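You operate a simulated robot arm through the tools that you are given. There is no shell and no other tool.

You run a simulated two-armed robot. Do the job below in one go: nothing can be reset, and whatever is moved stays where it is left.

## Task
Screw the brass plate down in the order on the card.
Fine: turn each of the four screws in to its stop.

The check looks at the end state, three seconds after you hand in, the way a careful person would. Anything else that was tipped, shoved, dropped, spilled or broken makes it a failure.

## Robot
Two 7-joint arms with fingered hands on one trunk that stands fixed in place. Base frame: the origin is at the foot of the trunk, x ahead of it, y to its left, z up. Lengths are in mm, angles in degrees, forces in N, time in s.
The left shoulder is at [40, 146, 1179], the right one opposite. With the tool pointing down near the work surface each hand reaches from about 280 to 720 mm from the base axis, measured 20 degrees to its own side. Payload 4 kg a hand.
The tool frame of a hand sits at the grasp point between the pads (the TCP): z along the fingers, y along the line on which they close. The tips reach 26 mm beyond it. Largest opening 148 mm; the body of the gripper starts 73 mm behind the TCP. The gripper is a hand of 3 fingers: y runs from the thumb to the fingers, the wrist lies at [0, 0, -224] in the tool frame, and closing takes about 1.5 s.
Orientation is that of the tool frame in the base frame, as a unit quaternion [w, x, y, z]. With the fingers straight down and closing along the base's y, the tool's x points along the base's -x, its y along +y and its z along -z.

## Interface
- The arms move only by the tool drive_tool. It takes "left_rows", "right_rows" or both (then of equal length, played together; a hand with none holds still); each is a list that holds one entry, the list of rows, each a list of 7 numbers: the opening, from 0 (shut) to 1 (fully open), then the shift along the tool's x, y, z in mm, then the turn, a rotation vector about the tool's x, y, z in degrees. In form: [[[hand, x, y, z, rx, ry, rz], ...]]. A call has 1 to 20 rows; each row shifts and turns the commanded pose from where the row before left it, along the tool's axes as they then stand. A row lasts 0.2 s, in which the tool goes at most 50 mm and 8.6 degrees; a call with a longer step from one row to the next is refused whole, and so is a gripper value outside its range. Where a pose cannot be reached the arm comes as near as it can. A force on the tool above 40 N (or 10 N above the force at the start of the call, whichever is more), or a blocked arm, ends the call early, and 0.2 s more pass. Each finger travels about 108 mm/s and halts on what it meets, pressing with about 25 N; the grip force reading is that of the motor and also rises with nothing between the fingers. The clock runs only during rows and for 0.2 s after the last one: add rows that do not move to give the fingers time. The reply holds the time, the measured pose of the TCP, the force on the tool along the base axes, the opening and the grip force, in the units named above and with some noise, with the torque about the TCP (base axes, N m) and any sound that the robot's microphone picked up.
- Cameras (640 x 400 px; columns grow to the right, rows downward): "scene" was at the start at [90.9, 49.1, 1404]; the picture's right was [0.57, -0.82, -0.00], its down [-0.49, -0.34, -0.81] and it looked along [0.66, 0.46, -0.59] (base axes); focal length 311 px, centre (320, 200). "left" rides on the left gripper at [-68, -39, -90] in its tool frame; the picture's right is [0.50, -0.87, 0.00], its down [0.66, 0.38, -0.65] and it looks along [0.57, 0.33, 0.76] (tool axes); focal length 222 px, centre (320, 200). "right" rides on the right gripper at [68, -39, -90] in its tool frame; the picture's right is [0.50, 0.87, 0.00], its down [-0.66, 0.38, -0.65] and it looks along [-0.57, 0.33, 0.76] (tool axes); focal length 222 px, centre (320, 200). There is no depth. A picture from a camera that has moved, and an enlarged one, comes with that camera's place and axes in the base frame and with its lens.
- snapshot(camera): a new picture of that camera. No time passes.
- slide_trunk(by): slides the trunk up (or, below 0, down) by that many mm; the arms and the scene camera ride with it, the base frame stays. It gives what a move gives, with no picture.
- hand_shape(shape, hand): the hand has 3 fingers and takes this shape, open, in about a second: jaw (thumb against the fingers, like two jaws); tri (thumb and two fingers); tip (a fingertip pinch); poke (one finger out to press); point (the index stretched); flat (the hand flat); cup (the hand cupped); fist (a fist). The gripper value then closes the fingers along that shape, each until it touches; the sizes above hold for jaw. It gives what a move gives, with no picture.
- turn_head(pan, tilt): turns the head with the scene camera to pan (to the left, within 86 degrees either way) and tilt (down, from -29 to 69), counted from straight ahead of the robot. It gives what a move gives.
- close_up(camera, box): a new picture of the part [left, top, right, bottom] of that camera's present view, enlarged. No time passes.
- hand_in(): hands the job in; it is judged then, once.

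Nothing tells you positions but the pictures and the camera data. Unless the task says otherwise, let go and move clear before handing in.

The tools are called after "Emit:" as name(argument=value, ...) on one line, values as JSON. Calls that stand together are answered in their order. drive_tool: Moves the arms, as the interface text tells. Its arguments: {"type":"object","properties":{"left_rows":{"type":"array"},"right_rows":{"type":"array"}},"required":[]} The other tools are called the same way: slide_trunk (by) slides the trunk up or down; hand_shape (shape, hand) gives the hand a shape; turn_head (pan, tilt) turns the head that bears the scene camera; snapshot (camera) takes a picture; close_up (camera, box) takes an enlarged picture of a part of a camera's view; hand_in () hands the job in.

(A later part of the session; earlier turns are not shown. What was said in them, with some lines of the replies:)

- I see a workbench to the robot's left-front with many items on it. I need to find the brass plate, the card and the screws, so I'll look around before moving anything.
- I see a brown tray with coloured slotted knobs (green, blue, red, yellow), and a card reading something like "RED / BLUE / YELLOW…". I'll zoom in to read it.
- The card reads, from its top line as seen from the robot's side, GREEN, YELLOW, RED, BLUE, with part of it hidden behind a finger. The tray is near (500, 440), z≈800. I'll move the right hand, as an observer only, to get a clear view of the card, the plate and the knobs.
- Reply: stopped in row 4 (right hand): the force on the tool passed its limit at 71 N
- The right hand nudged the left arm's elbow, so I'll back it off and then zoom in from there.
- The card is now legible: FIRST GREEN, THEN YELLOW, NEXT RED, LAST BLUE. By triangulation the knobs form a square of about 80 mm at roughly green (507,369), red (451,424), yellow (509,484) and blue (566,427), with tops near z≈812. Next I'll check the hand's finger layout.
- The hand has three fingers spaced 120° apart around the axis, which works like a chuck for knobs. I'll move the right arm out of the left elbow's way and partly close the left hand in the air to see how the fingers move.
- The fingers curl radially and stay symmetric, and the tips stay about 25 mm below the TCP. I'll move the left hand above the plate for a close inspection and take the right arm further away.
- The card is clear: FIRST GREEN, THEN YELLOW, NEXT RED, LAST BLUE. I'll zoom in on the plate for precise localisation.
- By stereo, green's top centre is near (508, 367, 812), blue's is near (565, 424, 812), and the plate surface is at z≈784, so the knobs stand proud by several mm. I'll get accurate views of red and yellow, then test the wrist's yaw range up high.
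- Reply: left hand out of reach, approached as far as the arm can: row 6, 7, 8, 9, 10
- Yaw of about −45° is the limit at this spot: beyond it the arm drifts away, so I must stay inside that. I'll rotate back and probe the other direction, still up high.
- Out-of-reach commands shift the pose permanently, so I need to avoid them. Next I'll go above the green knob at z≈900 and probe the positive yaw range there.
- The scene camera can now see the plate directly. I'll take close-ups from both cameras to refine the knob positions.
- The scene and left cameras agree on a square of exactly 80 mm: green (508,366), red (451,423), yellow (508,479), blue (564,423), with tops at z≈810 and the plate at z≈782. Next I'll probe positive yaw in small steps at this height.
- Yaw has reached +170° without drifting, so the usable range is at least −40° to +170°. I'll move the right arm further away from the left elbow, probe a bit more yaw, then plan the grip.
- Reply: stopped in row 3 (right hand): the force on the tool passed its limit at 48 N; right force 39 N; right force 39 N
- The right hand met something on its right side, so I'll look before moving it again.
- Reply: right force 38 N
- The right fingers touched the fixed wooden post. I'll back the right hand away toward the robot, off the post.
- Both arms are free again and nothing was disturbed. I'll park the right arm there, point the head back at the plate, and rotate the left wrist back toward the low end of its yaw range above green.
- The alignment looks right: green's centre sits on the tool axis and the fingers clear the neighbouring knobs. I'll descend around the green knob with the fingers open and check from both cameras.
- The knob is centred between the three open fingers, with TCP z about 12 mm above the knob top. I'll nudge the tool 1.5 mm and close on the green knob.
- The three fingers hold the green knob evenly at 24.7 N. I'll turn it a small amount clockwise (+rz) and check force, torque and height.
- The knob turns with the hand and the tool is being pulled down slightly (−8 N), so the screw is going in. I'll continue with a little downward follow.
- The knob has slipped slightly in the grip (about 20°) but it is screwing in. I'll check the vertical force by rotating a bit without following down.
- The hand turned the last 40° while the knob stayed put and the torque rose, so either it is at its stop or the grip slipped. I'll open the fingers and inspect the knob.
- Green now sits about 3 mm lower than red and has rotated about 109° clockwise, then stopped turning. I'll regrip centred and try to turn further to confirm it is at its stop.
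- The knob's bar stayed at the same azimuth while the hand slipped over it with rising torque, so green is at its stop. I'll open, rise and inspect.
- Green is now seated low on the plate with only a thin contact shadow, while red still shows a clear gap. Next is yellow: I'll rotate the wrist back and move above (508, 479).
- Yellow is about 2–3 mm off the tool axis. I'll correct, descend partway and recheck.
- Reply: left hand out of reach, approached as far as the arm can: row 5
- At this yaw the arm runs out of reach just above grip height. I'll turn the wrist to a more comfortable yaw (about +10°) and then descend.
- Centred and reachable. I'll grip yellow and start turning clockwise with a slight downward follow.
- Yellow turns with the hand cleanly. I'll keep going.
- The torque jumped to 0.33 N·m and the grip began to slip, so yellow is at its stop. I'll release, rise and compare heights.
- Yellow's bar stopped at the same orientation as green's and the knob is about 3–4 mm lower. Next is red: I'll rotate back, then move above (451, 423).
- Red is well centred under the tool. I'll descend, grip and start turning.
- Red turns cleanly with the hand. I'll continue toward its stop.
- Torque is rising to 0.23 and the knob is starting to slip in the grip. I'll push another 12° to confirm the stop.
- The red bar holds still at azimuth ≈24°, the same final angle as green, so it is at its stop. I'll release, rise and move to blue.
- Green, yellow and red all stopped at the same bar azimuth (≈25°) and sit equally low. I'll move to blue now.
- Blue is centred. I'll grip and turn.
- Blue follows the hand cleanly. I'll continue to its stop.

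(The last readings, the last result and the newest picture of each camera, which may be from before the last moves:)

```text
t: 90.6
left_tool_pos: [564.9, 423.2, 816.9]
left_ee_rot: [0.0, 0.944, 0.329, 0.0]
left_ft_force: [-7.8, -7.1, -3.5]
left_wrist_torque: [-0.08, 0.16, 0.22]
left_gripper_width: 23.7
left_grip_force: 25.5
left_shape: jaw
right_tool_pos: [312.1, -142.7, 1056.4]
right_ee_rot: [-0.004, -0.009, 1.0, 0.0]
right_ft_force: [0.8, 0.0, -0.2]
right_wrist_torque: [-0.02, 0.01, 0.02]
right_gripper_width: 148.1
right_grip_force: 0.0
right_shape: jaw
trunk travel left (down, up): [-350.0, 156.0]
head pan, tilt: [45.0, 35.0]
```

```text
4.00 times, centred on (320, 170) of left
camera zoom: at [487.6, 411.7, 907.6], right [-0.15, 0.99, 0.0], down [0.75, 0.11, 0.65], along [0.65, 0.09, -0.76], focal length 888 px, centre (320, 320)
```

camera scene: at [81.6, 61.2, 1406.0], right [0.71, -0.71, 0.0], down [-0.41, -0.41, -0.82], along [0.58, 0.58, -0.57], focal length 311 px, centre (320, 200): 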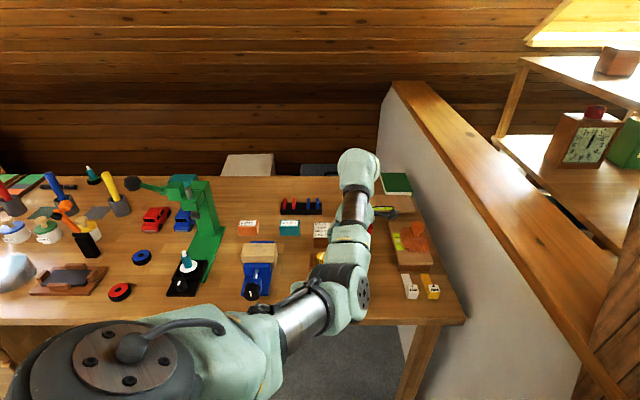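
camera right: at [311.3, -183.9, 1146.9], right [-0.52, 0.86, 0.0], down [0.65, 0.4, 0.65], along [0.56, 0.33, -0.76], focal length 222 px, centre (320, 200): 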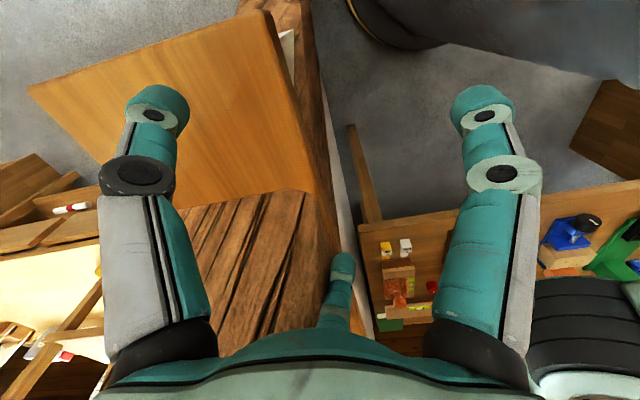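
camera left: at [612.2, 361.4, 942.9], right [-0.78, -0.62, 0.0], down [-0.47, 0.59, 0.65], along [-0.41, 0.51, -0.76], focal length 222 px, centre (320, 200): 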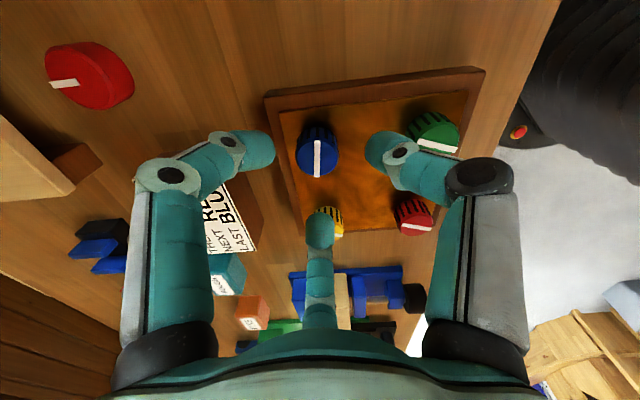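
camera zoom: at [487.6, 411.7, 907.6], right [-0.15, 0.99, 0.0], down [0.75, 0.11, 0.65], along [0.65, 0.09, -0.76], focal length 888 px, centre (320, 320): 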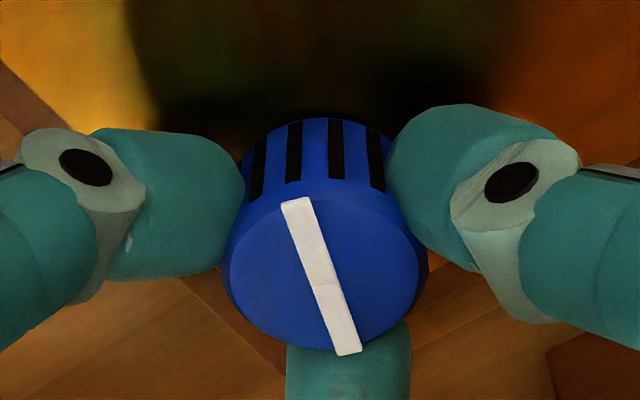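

Blue has reached azimuth ≈24°, the same stop angle as the others, with the torque rise and slip. I'll push once more to confirm, then release and rise.

Emit:
drive_tool(left_rows=[[[0.0, 0, 0, 0, 0, 0, 6], [0.0, 0, 0, 0, 0, 0, 4]]])

Emit:
close_up(camera="left", box=[240, 120, 400, 220])

Emit:
drive_tool(left_rows=[[[0.4, 0, 0, 0, 0, 0, 0], [0.4, 0, 0, 0, 0, 0, 0], [0.4, 0, 0, -5, 0, 0, 0], [0.4, 0, 0, -10, 0, 0, 0], [0.4, 0, 0, -10, 0, 0, 0], [0.4, 0, 0, -15, 0, 0, 0], [0.4, 0, 0, -15, 0, 0, 0], [0.4, 0, 0, -15, 0, 0, 0], [0.4, 0, 0, -15, 0, 0, 0], [0.4, 0, 0, 0, 0, 0, 0]]])

Emit:
snapshot(camera="scene")

Emit:
snapshot(camera="left")

```text
t: 91.2
left_tool_pos: [563.8, 424.2, 817.1]
left_ee_rot: [0.0, 0.969, 0.246, 0.0]
left_ft_force: [-11.0, -8.0, -5.3]
left_wrist_torque: [-0.09, 0.27, 0.24]
left_gripper_width: 22.9
left_grip_force: 25.3
left_shape: jaw
right_tool_pos: [310.2, -142.0, 1055.7]
right_ee_rot: [-0.004, -0.009, 1.0, 0.0]
right_ft_force: [0.0, -0.1, -0.2]
right_wrist_torque: [-0.04, 0.0, 0.04]
right_gripper_width: 148.0
right_grip_force: 0.1
right_shape: jaw
trunk travel left (down, up): [-350.0, 156.0]
head pan, tilt: [45.0, 35.0]
```

```text
4.00 times, centred on (320, 170) of left
camera zoom: at [486.0, 425.6, 907.6], right [0.03, 1.0, 0.0], down [0.76, -0.02, 0.65], along [0.65, -0.02, -0.76], focal length 888 px, centre (320, 320)
```

zoom: 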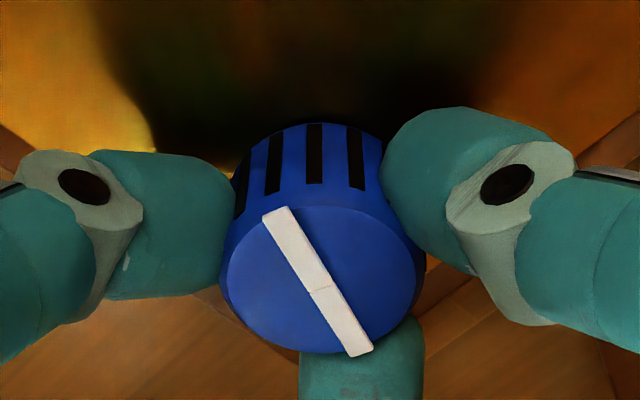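

```text
t: 93.4
left_tool_pos: [565.9, 424.4, 901.2]
left_ee_rot: [0.0, 0.969, 0.247, 0.0]
left_ft_force: [0.3, 0.1, -0.5]
left_wrist_torque: [0.01, 0.0, 0.0]
left_gripper_width: 59.1
left_grip_force: 0.1
left_shape: jaw
right_tool_pos: [312.0, -141.2, 1055.3]
right_ee_rot: [-0.003, -0.008, 1.0, 0.0]
right_ft_force: [-0.5, -0.4, 0.1]
right_wrist_torque: [-0.01, 0.02, 0.01]
right_gripper_width: 147.9
right_grip_force: 0.1
right_shape: jaw
trunk travel left (down, up): [-350.0, 156.0]
head pan, tilt: [45.0, 35.0]
```

```text
taken
camera scene: at [81.8, 61.3, 1406.0], right [0.71, -0.71, 0.0], down [-0.41, -0.41, -0.82], along [0.58, 0.58, -0.57], focal length 311 px, centre (320, 200)
```

scene: 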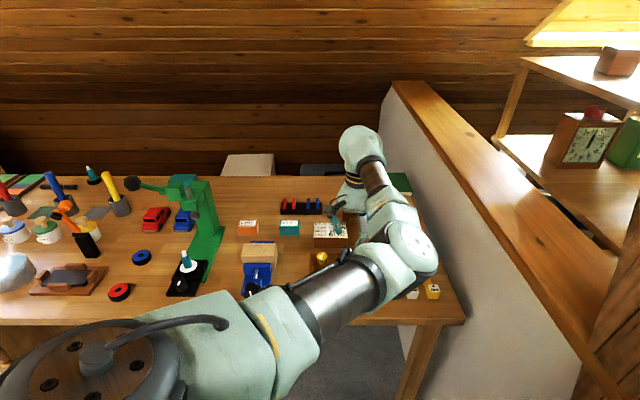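

```text
taken
camera left: at [487.8, 425.4, 992.4], right [0.03, 1.0, 0.0], down [0.76, -0.02, 0.65], along [0.65, -0.02, -0.76], focal length 222 px, centre (320, 200)
```

left: 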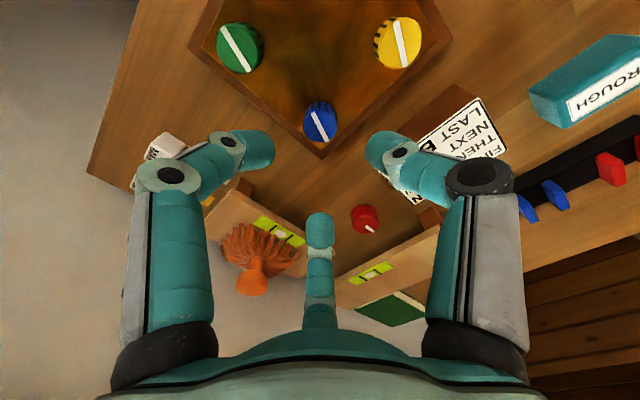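

All four are turned. I'll rotate back, lift the hand and retreat from the plate so I can inspect the final state.

Emit:
drive_tool(left_rows=[[[0.4, 0, 0, -2, 0, 0, -8.5], [0.4, 0, 0, -2, 0, 0, -8.5], [0.4, 0, 0, -2, 0, 0, -8.5], [0.4, 0, 0, -2, 0, 0, -8.5], [0.4, 0, 0, -2, 0, 0, -8.5], [0.4, 0, 0, -2, 0, 0, -8.5], [0.4, 0, 0, -2, 0, 0, -8.5], [0.4, 0, 0, -2, 0, 0, -8.5], [0.4, 0, 0, -2, 0, 0, -8.5], [0.4, 0, 0, -2, 0, 0, -8.5], [0.4, 0, 0, -2, 0, 0, -8.5], [0.4, 0, 0, -2, 0, 0, -8.5], [0.4, 0, 0, -2, 0, 0, -8.5], [0.4, 0, 0, -2, 0, 0, -8.5], [0.4, 0, 0, -2, 0, 0, -8.5]]])

Emit:
snapshot(camera="left")

Emit:
snapshot(camera="scene")

```text
t: 96.6
left_tool_pos: [564.6, 424.3, 932.3]
left_ee_rot: [0.0, 0.206, 0.979, 0.0]
left_ft_force: [-0.2, -0.8, 0.3]
left_wrist_torque: [-0.04, -0.05, 0.0]
left_gripper_width: 58.6
left_grip_force: 0.1
left_shape: jaw
right_tool_pos: [312.3, -141.5, 1056.2]
right_ee_rot: [-0.003, -0.008, 1.0, 0.0]
right_ft_force: [0.1, 0.3, 0.2]
right_wrist_torque: [-0.02, 0.01, -0.02]
right_gripper_width: 147.7
right_grip_force: 0.1
right_shape: jaw
trunk travel left (down, up): [-350.0, 156.0]
head pan, tilt: [45.0, 35.0]
```

```text
taken
camera left: at [610.9, 360.9, 1023.1], right [-0.81, -0.59, 0.0], down [-0.45, 0.61, 0.65], along [-0.39, 0.53, -0.76], focal length 222 px, centre (320, 200)
```

left: 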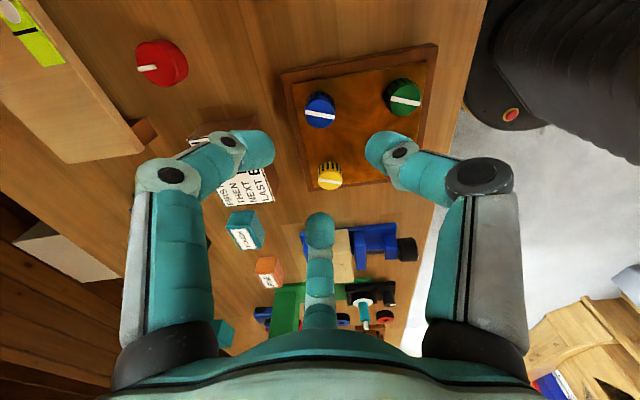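

```text
taken
camera scene: at [81.6, 61.3, 1406.0], right [0.71, -0.71, 0.0], down [-0.41, -0.41, -0.82], along [0.58, 0.58, -0.57], focal length 311 px, centre (320, 200)
```

scene: 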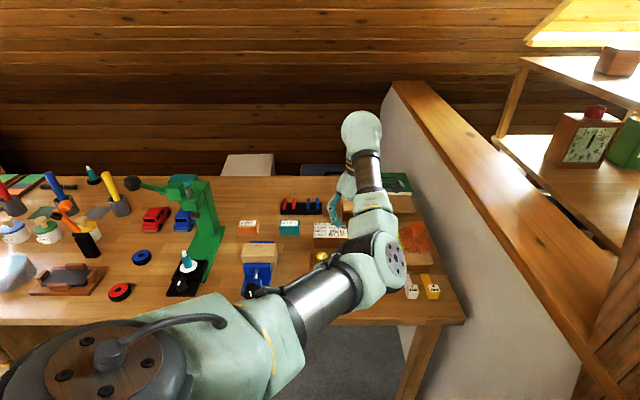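

Emit:
drive_tool(left_rows=[[[0.4, 4.65, -12.6, -3, 0, 0, 0], [0.4, 4.65, -12.6, -3, 0, 0, 0], [0.4, 4.65, -12.6, -3, 0, 0, 0], [0.4, 4.65, -12.6, -3, 0, 0, 0], [0.4, 4.65, -12.6, -3, 0, 0, 0], [0.4, 4.65, -12.6, -3, 0, 0, 0], [0.4, 0, 0, 0, 0, 0, 0]]])

Emit:
snapshot(camera="scene")

Emit:
close_up(camera="scene", box=[296, 240, 376, 290])

Emit:
snapshot(camera="left")

```text
t: 98.2
left_tool_pos: [507.5, 366.7, 950.5]
left_ee_rot: [0.001, 0.207, 0.978, -0.001]
left_ft_force: [0.0, 0.0, 0.0]
left_wrist_torque: [-0.01, -0.02, 0.0]
left_gripper_width: 58.9
left_grip_force: 0.1
left_shape: jaw
right_tool_pos: [313.0, -142.5, 1057.2]
right_ee_rot: [-0.003, -0.008, 1.0, -0.001]
right_ft_force: [0.3, 0.0, -0.2]
right_wrist_torque: [0.01, 0.02, -0.02]
right_gripper_width: 147.9
right_grip_force: 0.1
right_shape: jaw
trunk travel left (down, up): [-350.0, 156.0]
head pan, tilt: [45.0, 35.0]
```

```text
taken
camera scene: at [81.8, 61.5, 1406.0], right [0.71, -0.71, 0.0], down [-0.41, -0.41, -0.82], along [0.58, 0.58, -0.57], focal length 311 px, centre (320, 200)
```

scene: 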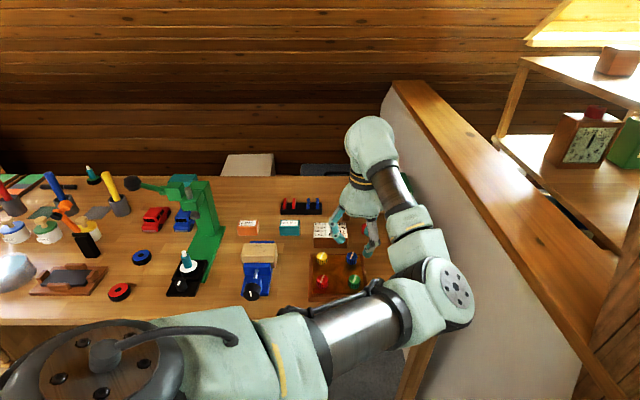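

```text
8.00 times, centred on (336, 265) of scene
camera zoom: at [81.8, 61.5, 1406.0], right [0.71, -0.71, 0.0], down [-0.41, -0.41, -0.82], along [0.58, 0.58, -0.57], focal length 2486 px, centre (192, -320)
```

zoom: 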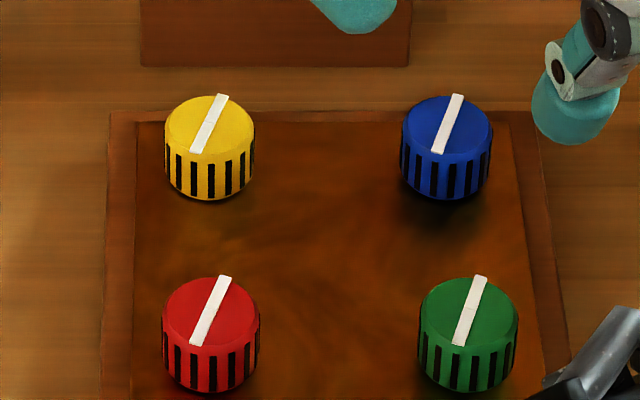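

```text
taken
camera left: at [554.4, 302.6, 1041.6], right [-0.81, -0.59, 0.0], down [-0.45, 0.61, 0.65], along [-0.38, 0.53, -0.76], focal length 222 px, centre (320, 200)
```

left: 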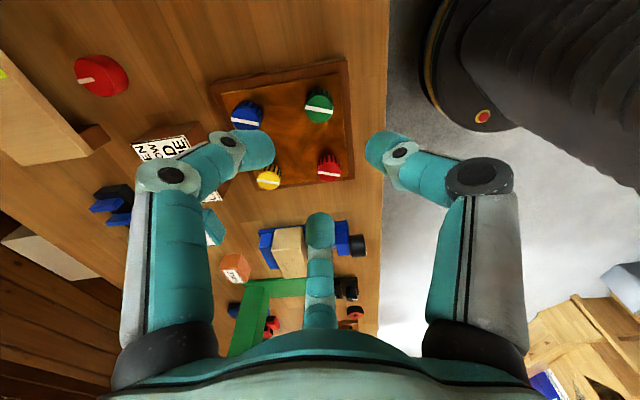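

All four bars are parallel and the knobs sit at equal, lower heights. I'll check the remaining gap under each knob up close.

Emit:
close_up(camera="scene", box=[312, 247, 332, 267])

Emit:
close_up(camera="scene", box=[342, 247, 362, 267])

Emit:
close_up(camera="scene", box=[312, 272, 332, 292])

Emit:
close_up(camera="scene", box=[344, 272, 364, 292])

```text
16.00 times, centred on (322, 257) of scene
camera zoom: at [81.8, 61.5, 1406.0], right [0.71, -0.71, 0.0], down [-0.41, -0.41, -0.82], along [0.58, 0.58, -0.57], focal length 4973 px, centre (288, -712)
```

zoom: 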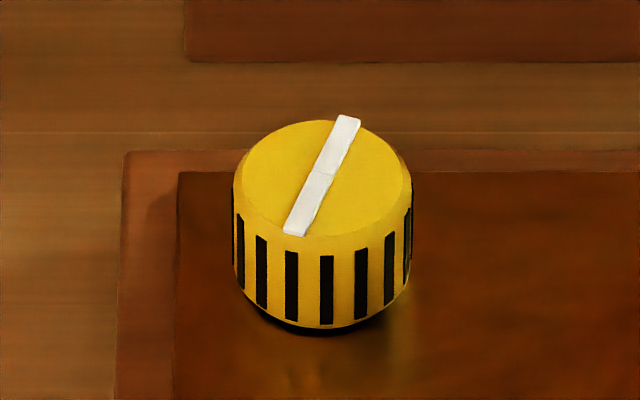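

```text
16.00 times, centred on (352, 257) of scene
camera zoom: at [81.8, 61.5, 1406.0], right [0.71, -0.71, 0.0], down [-0.41, -0.41, -0.82], along [0.58, 0.58, -0.57], focal length 4973 px, centre (-192, -712)
```

zoom: 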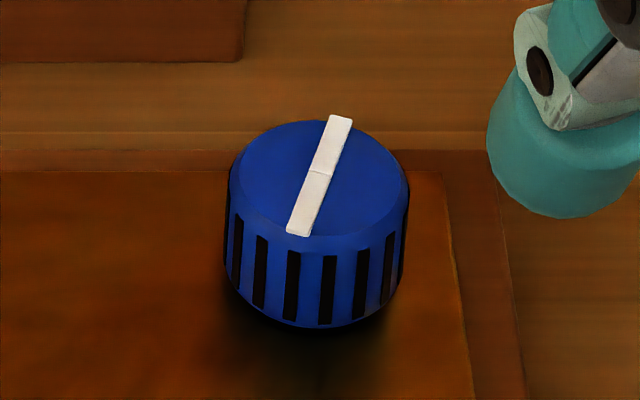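

```text
16.00 times, centred on (322, 282) of scene
camera zoom: at [81.8, 61.5, 1406.0], right [0.71, -0.71, 0.0], down [-0.41, -0.41, -0.82], along [0.58, 0.58, -0.57], focal length 4973 px, centre (288, -1112)
```

zoom: 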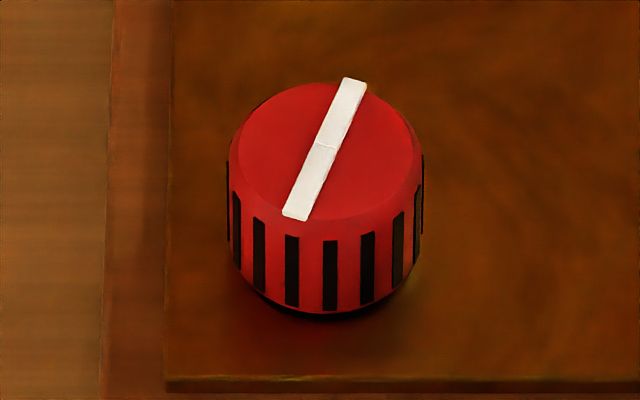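

```text
16.00 times, centred on (354, 282) of scene
camera zoom: at [81.8, 61.5, 1406.0], right [0.71, -0.71, 0.0], down [-0.41, -0.41, -0.82], along [0.58, 0.58, -0.57], focal length 4973 px, centre (-224, -1112)
```

zoom: 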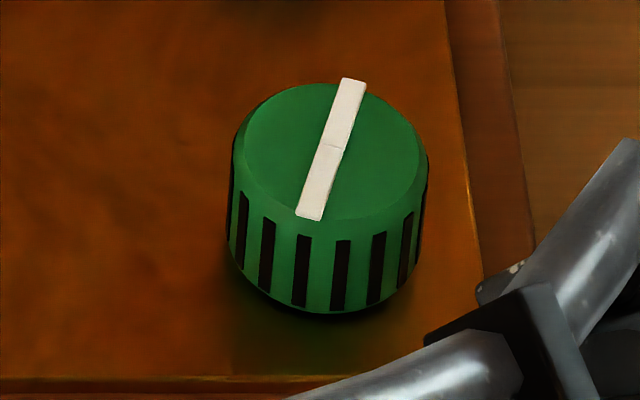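

All four knobs are equally seated with the same tiny contact shadow. I'll retreat the left hand up and back, check the surroundings a last time, then hand in.

Emit:
drive_tool(left_rows=[[[0.4, 12, 1, -9, 0, 0, 0], [0.4, 12, 1, -9, 0, 0, 0], [0.4, 12, 1, -9, 0, 0, 0], [0.4, 12, 1, -9, 0, 0, 0], [0.4, 12, 1, -9, 0, 0, 0], [0.4, 12, 1, -9, 0, 0, 0], [0.4, 12, 1, -9, 0, 0, 0], [0.4, 12, 1, -9, 0, 0, 0], [0.4, 12, 1, -9, 0, 0, 0], [0.4, 0, 0, 0, 0, 0, 0]]])

Emit:
snapshot(camera="scene")

Emit:
snapshot(camera="left")

```text
t: 100.4
left_tool_pos: [414.4, 418.7, 1030.2]
left_ee_rot: [0.0, 0.207, 0.978, 0.001]
left_ft_force: [0.0, -0.7, 0.4]
left_wrist_torque: [0.01, -0.01, -0.01]
left_gripper_width: 59.1
left_grip_force: 0.1
left_shape: jaw
right_tool_pos: [312.1, -142.1, 1056.4]
right_ee_rot: [-0.004, -0.009, 1.0, 0.0]
right_ft_force: [-0.4, 0.3, 0.6]
right_wrist_torque: [0.01, -0.04, 0.0]
right_gripper_width: 147.8
right_grip_force: 0.2
right_shape: jaw
trunk travel left (down, up): [-350.0, 156.0]
head pan, tilt: [45.0, 35.0]
```

```text
taken
camera scene: at [81.8, 61.1, 1406.0], right [0.71, -0.71, 0.0], down [-0.41, -0.41, -0.82], along [0.58, 0.58, -0.57], focal length 311 px, centre (320, 200)
```

scene: 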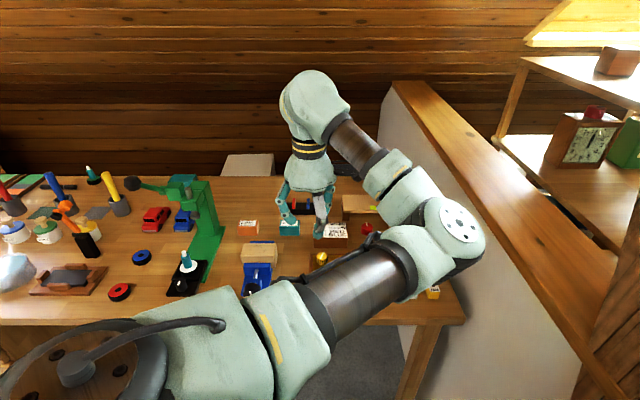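

```text
taken
camera left: at [459.8, 355.8, 1121.4], right [-0.81, -0.59, 0.0], down [-0.44, 0.61, 0.65], along [-0.38, 0.53, -0.76], focal length 222 px, centre (320, 200)
```

left: 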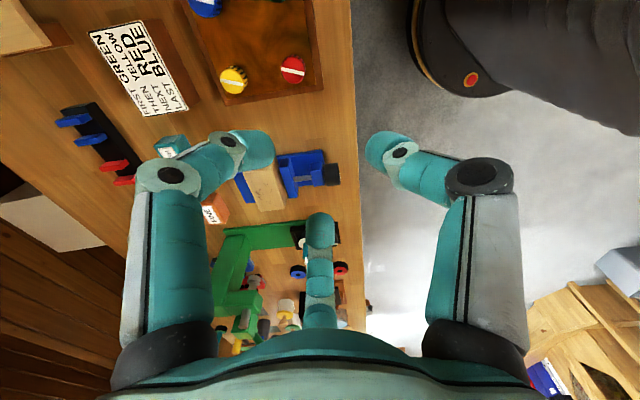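

The four screws were turned in the card's order (green, yellow, red, blue), each to its stop. Nothing else on the bench has moved and both hands are empty and clear, so I'm handing in.

Emit:
hand_in()

```text
The job is handed in.
```

I turned all four screws in to their stops in the card's order: green, yellow, red, blue.

- **Stops:** Each knob turned freely for about 105–110°. Then the torque rose sharply and the fingers slipped over the knob.
- **End position:** All four white bars ended up parallel, and the knobs sit equally low, about 3 mm below where they started. A thin contact shadow remains under each one.
- **Contacts along the way:** The right hand touched the left arm's elbow once (71 N) and the fixed wooden post once (48 N) while I was positioning it. Both times I backed it off straight away.
- **Surroundings:** In the last pictures nothing on the bench had moved. Both hands were open, empty and clear of the plate when I handed in.
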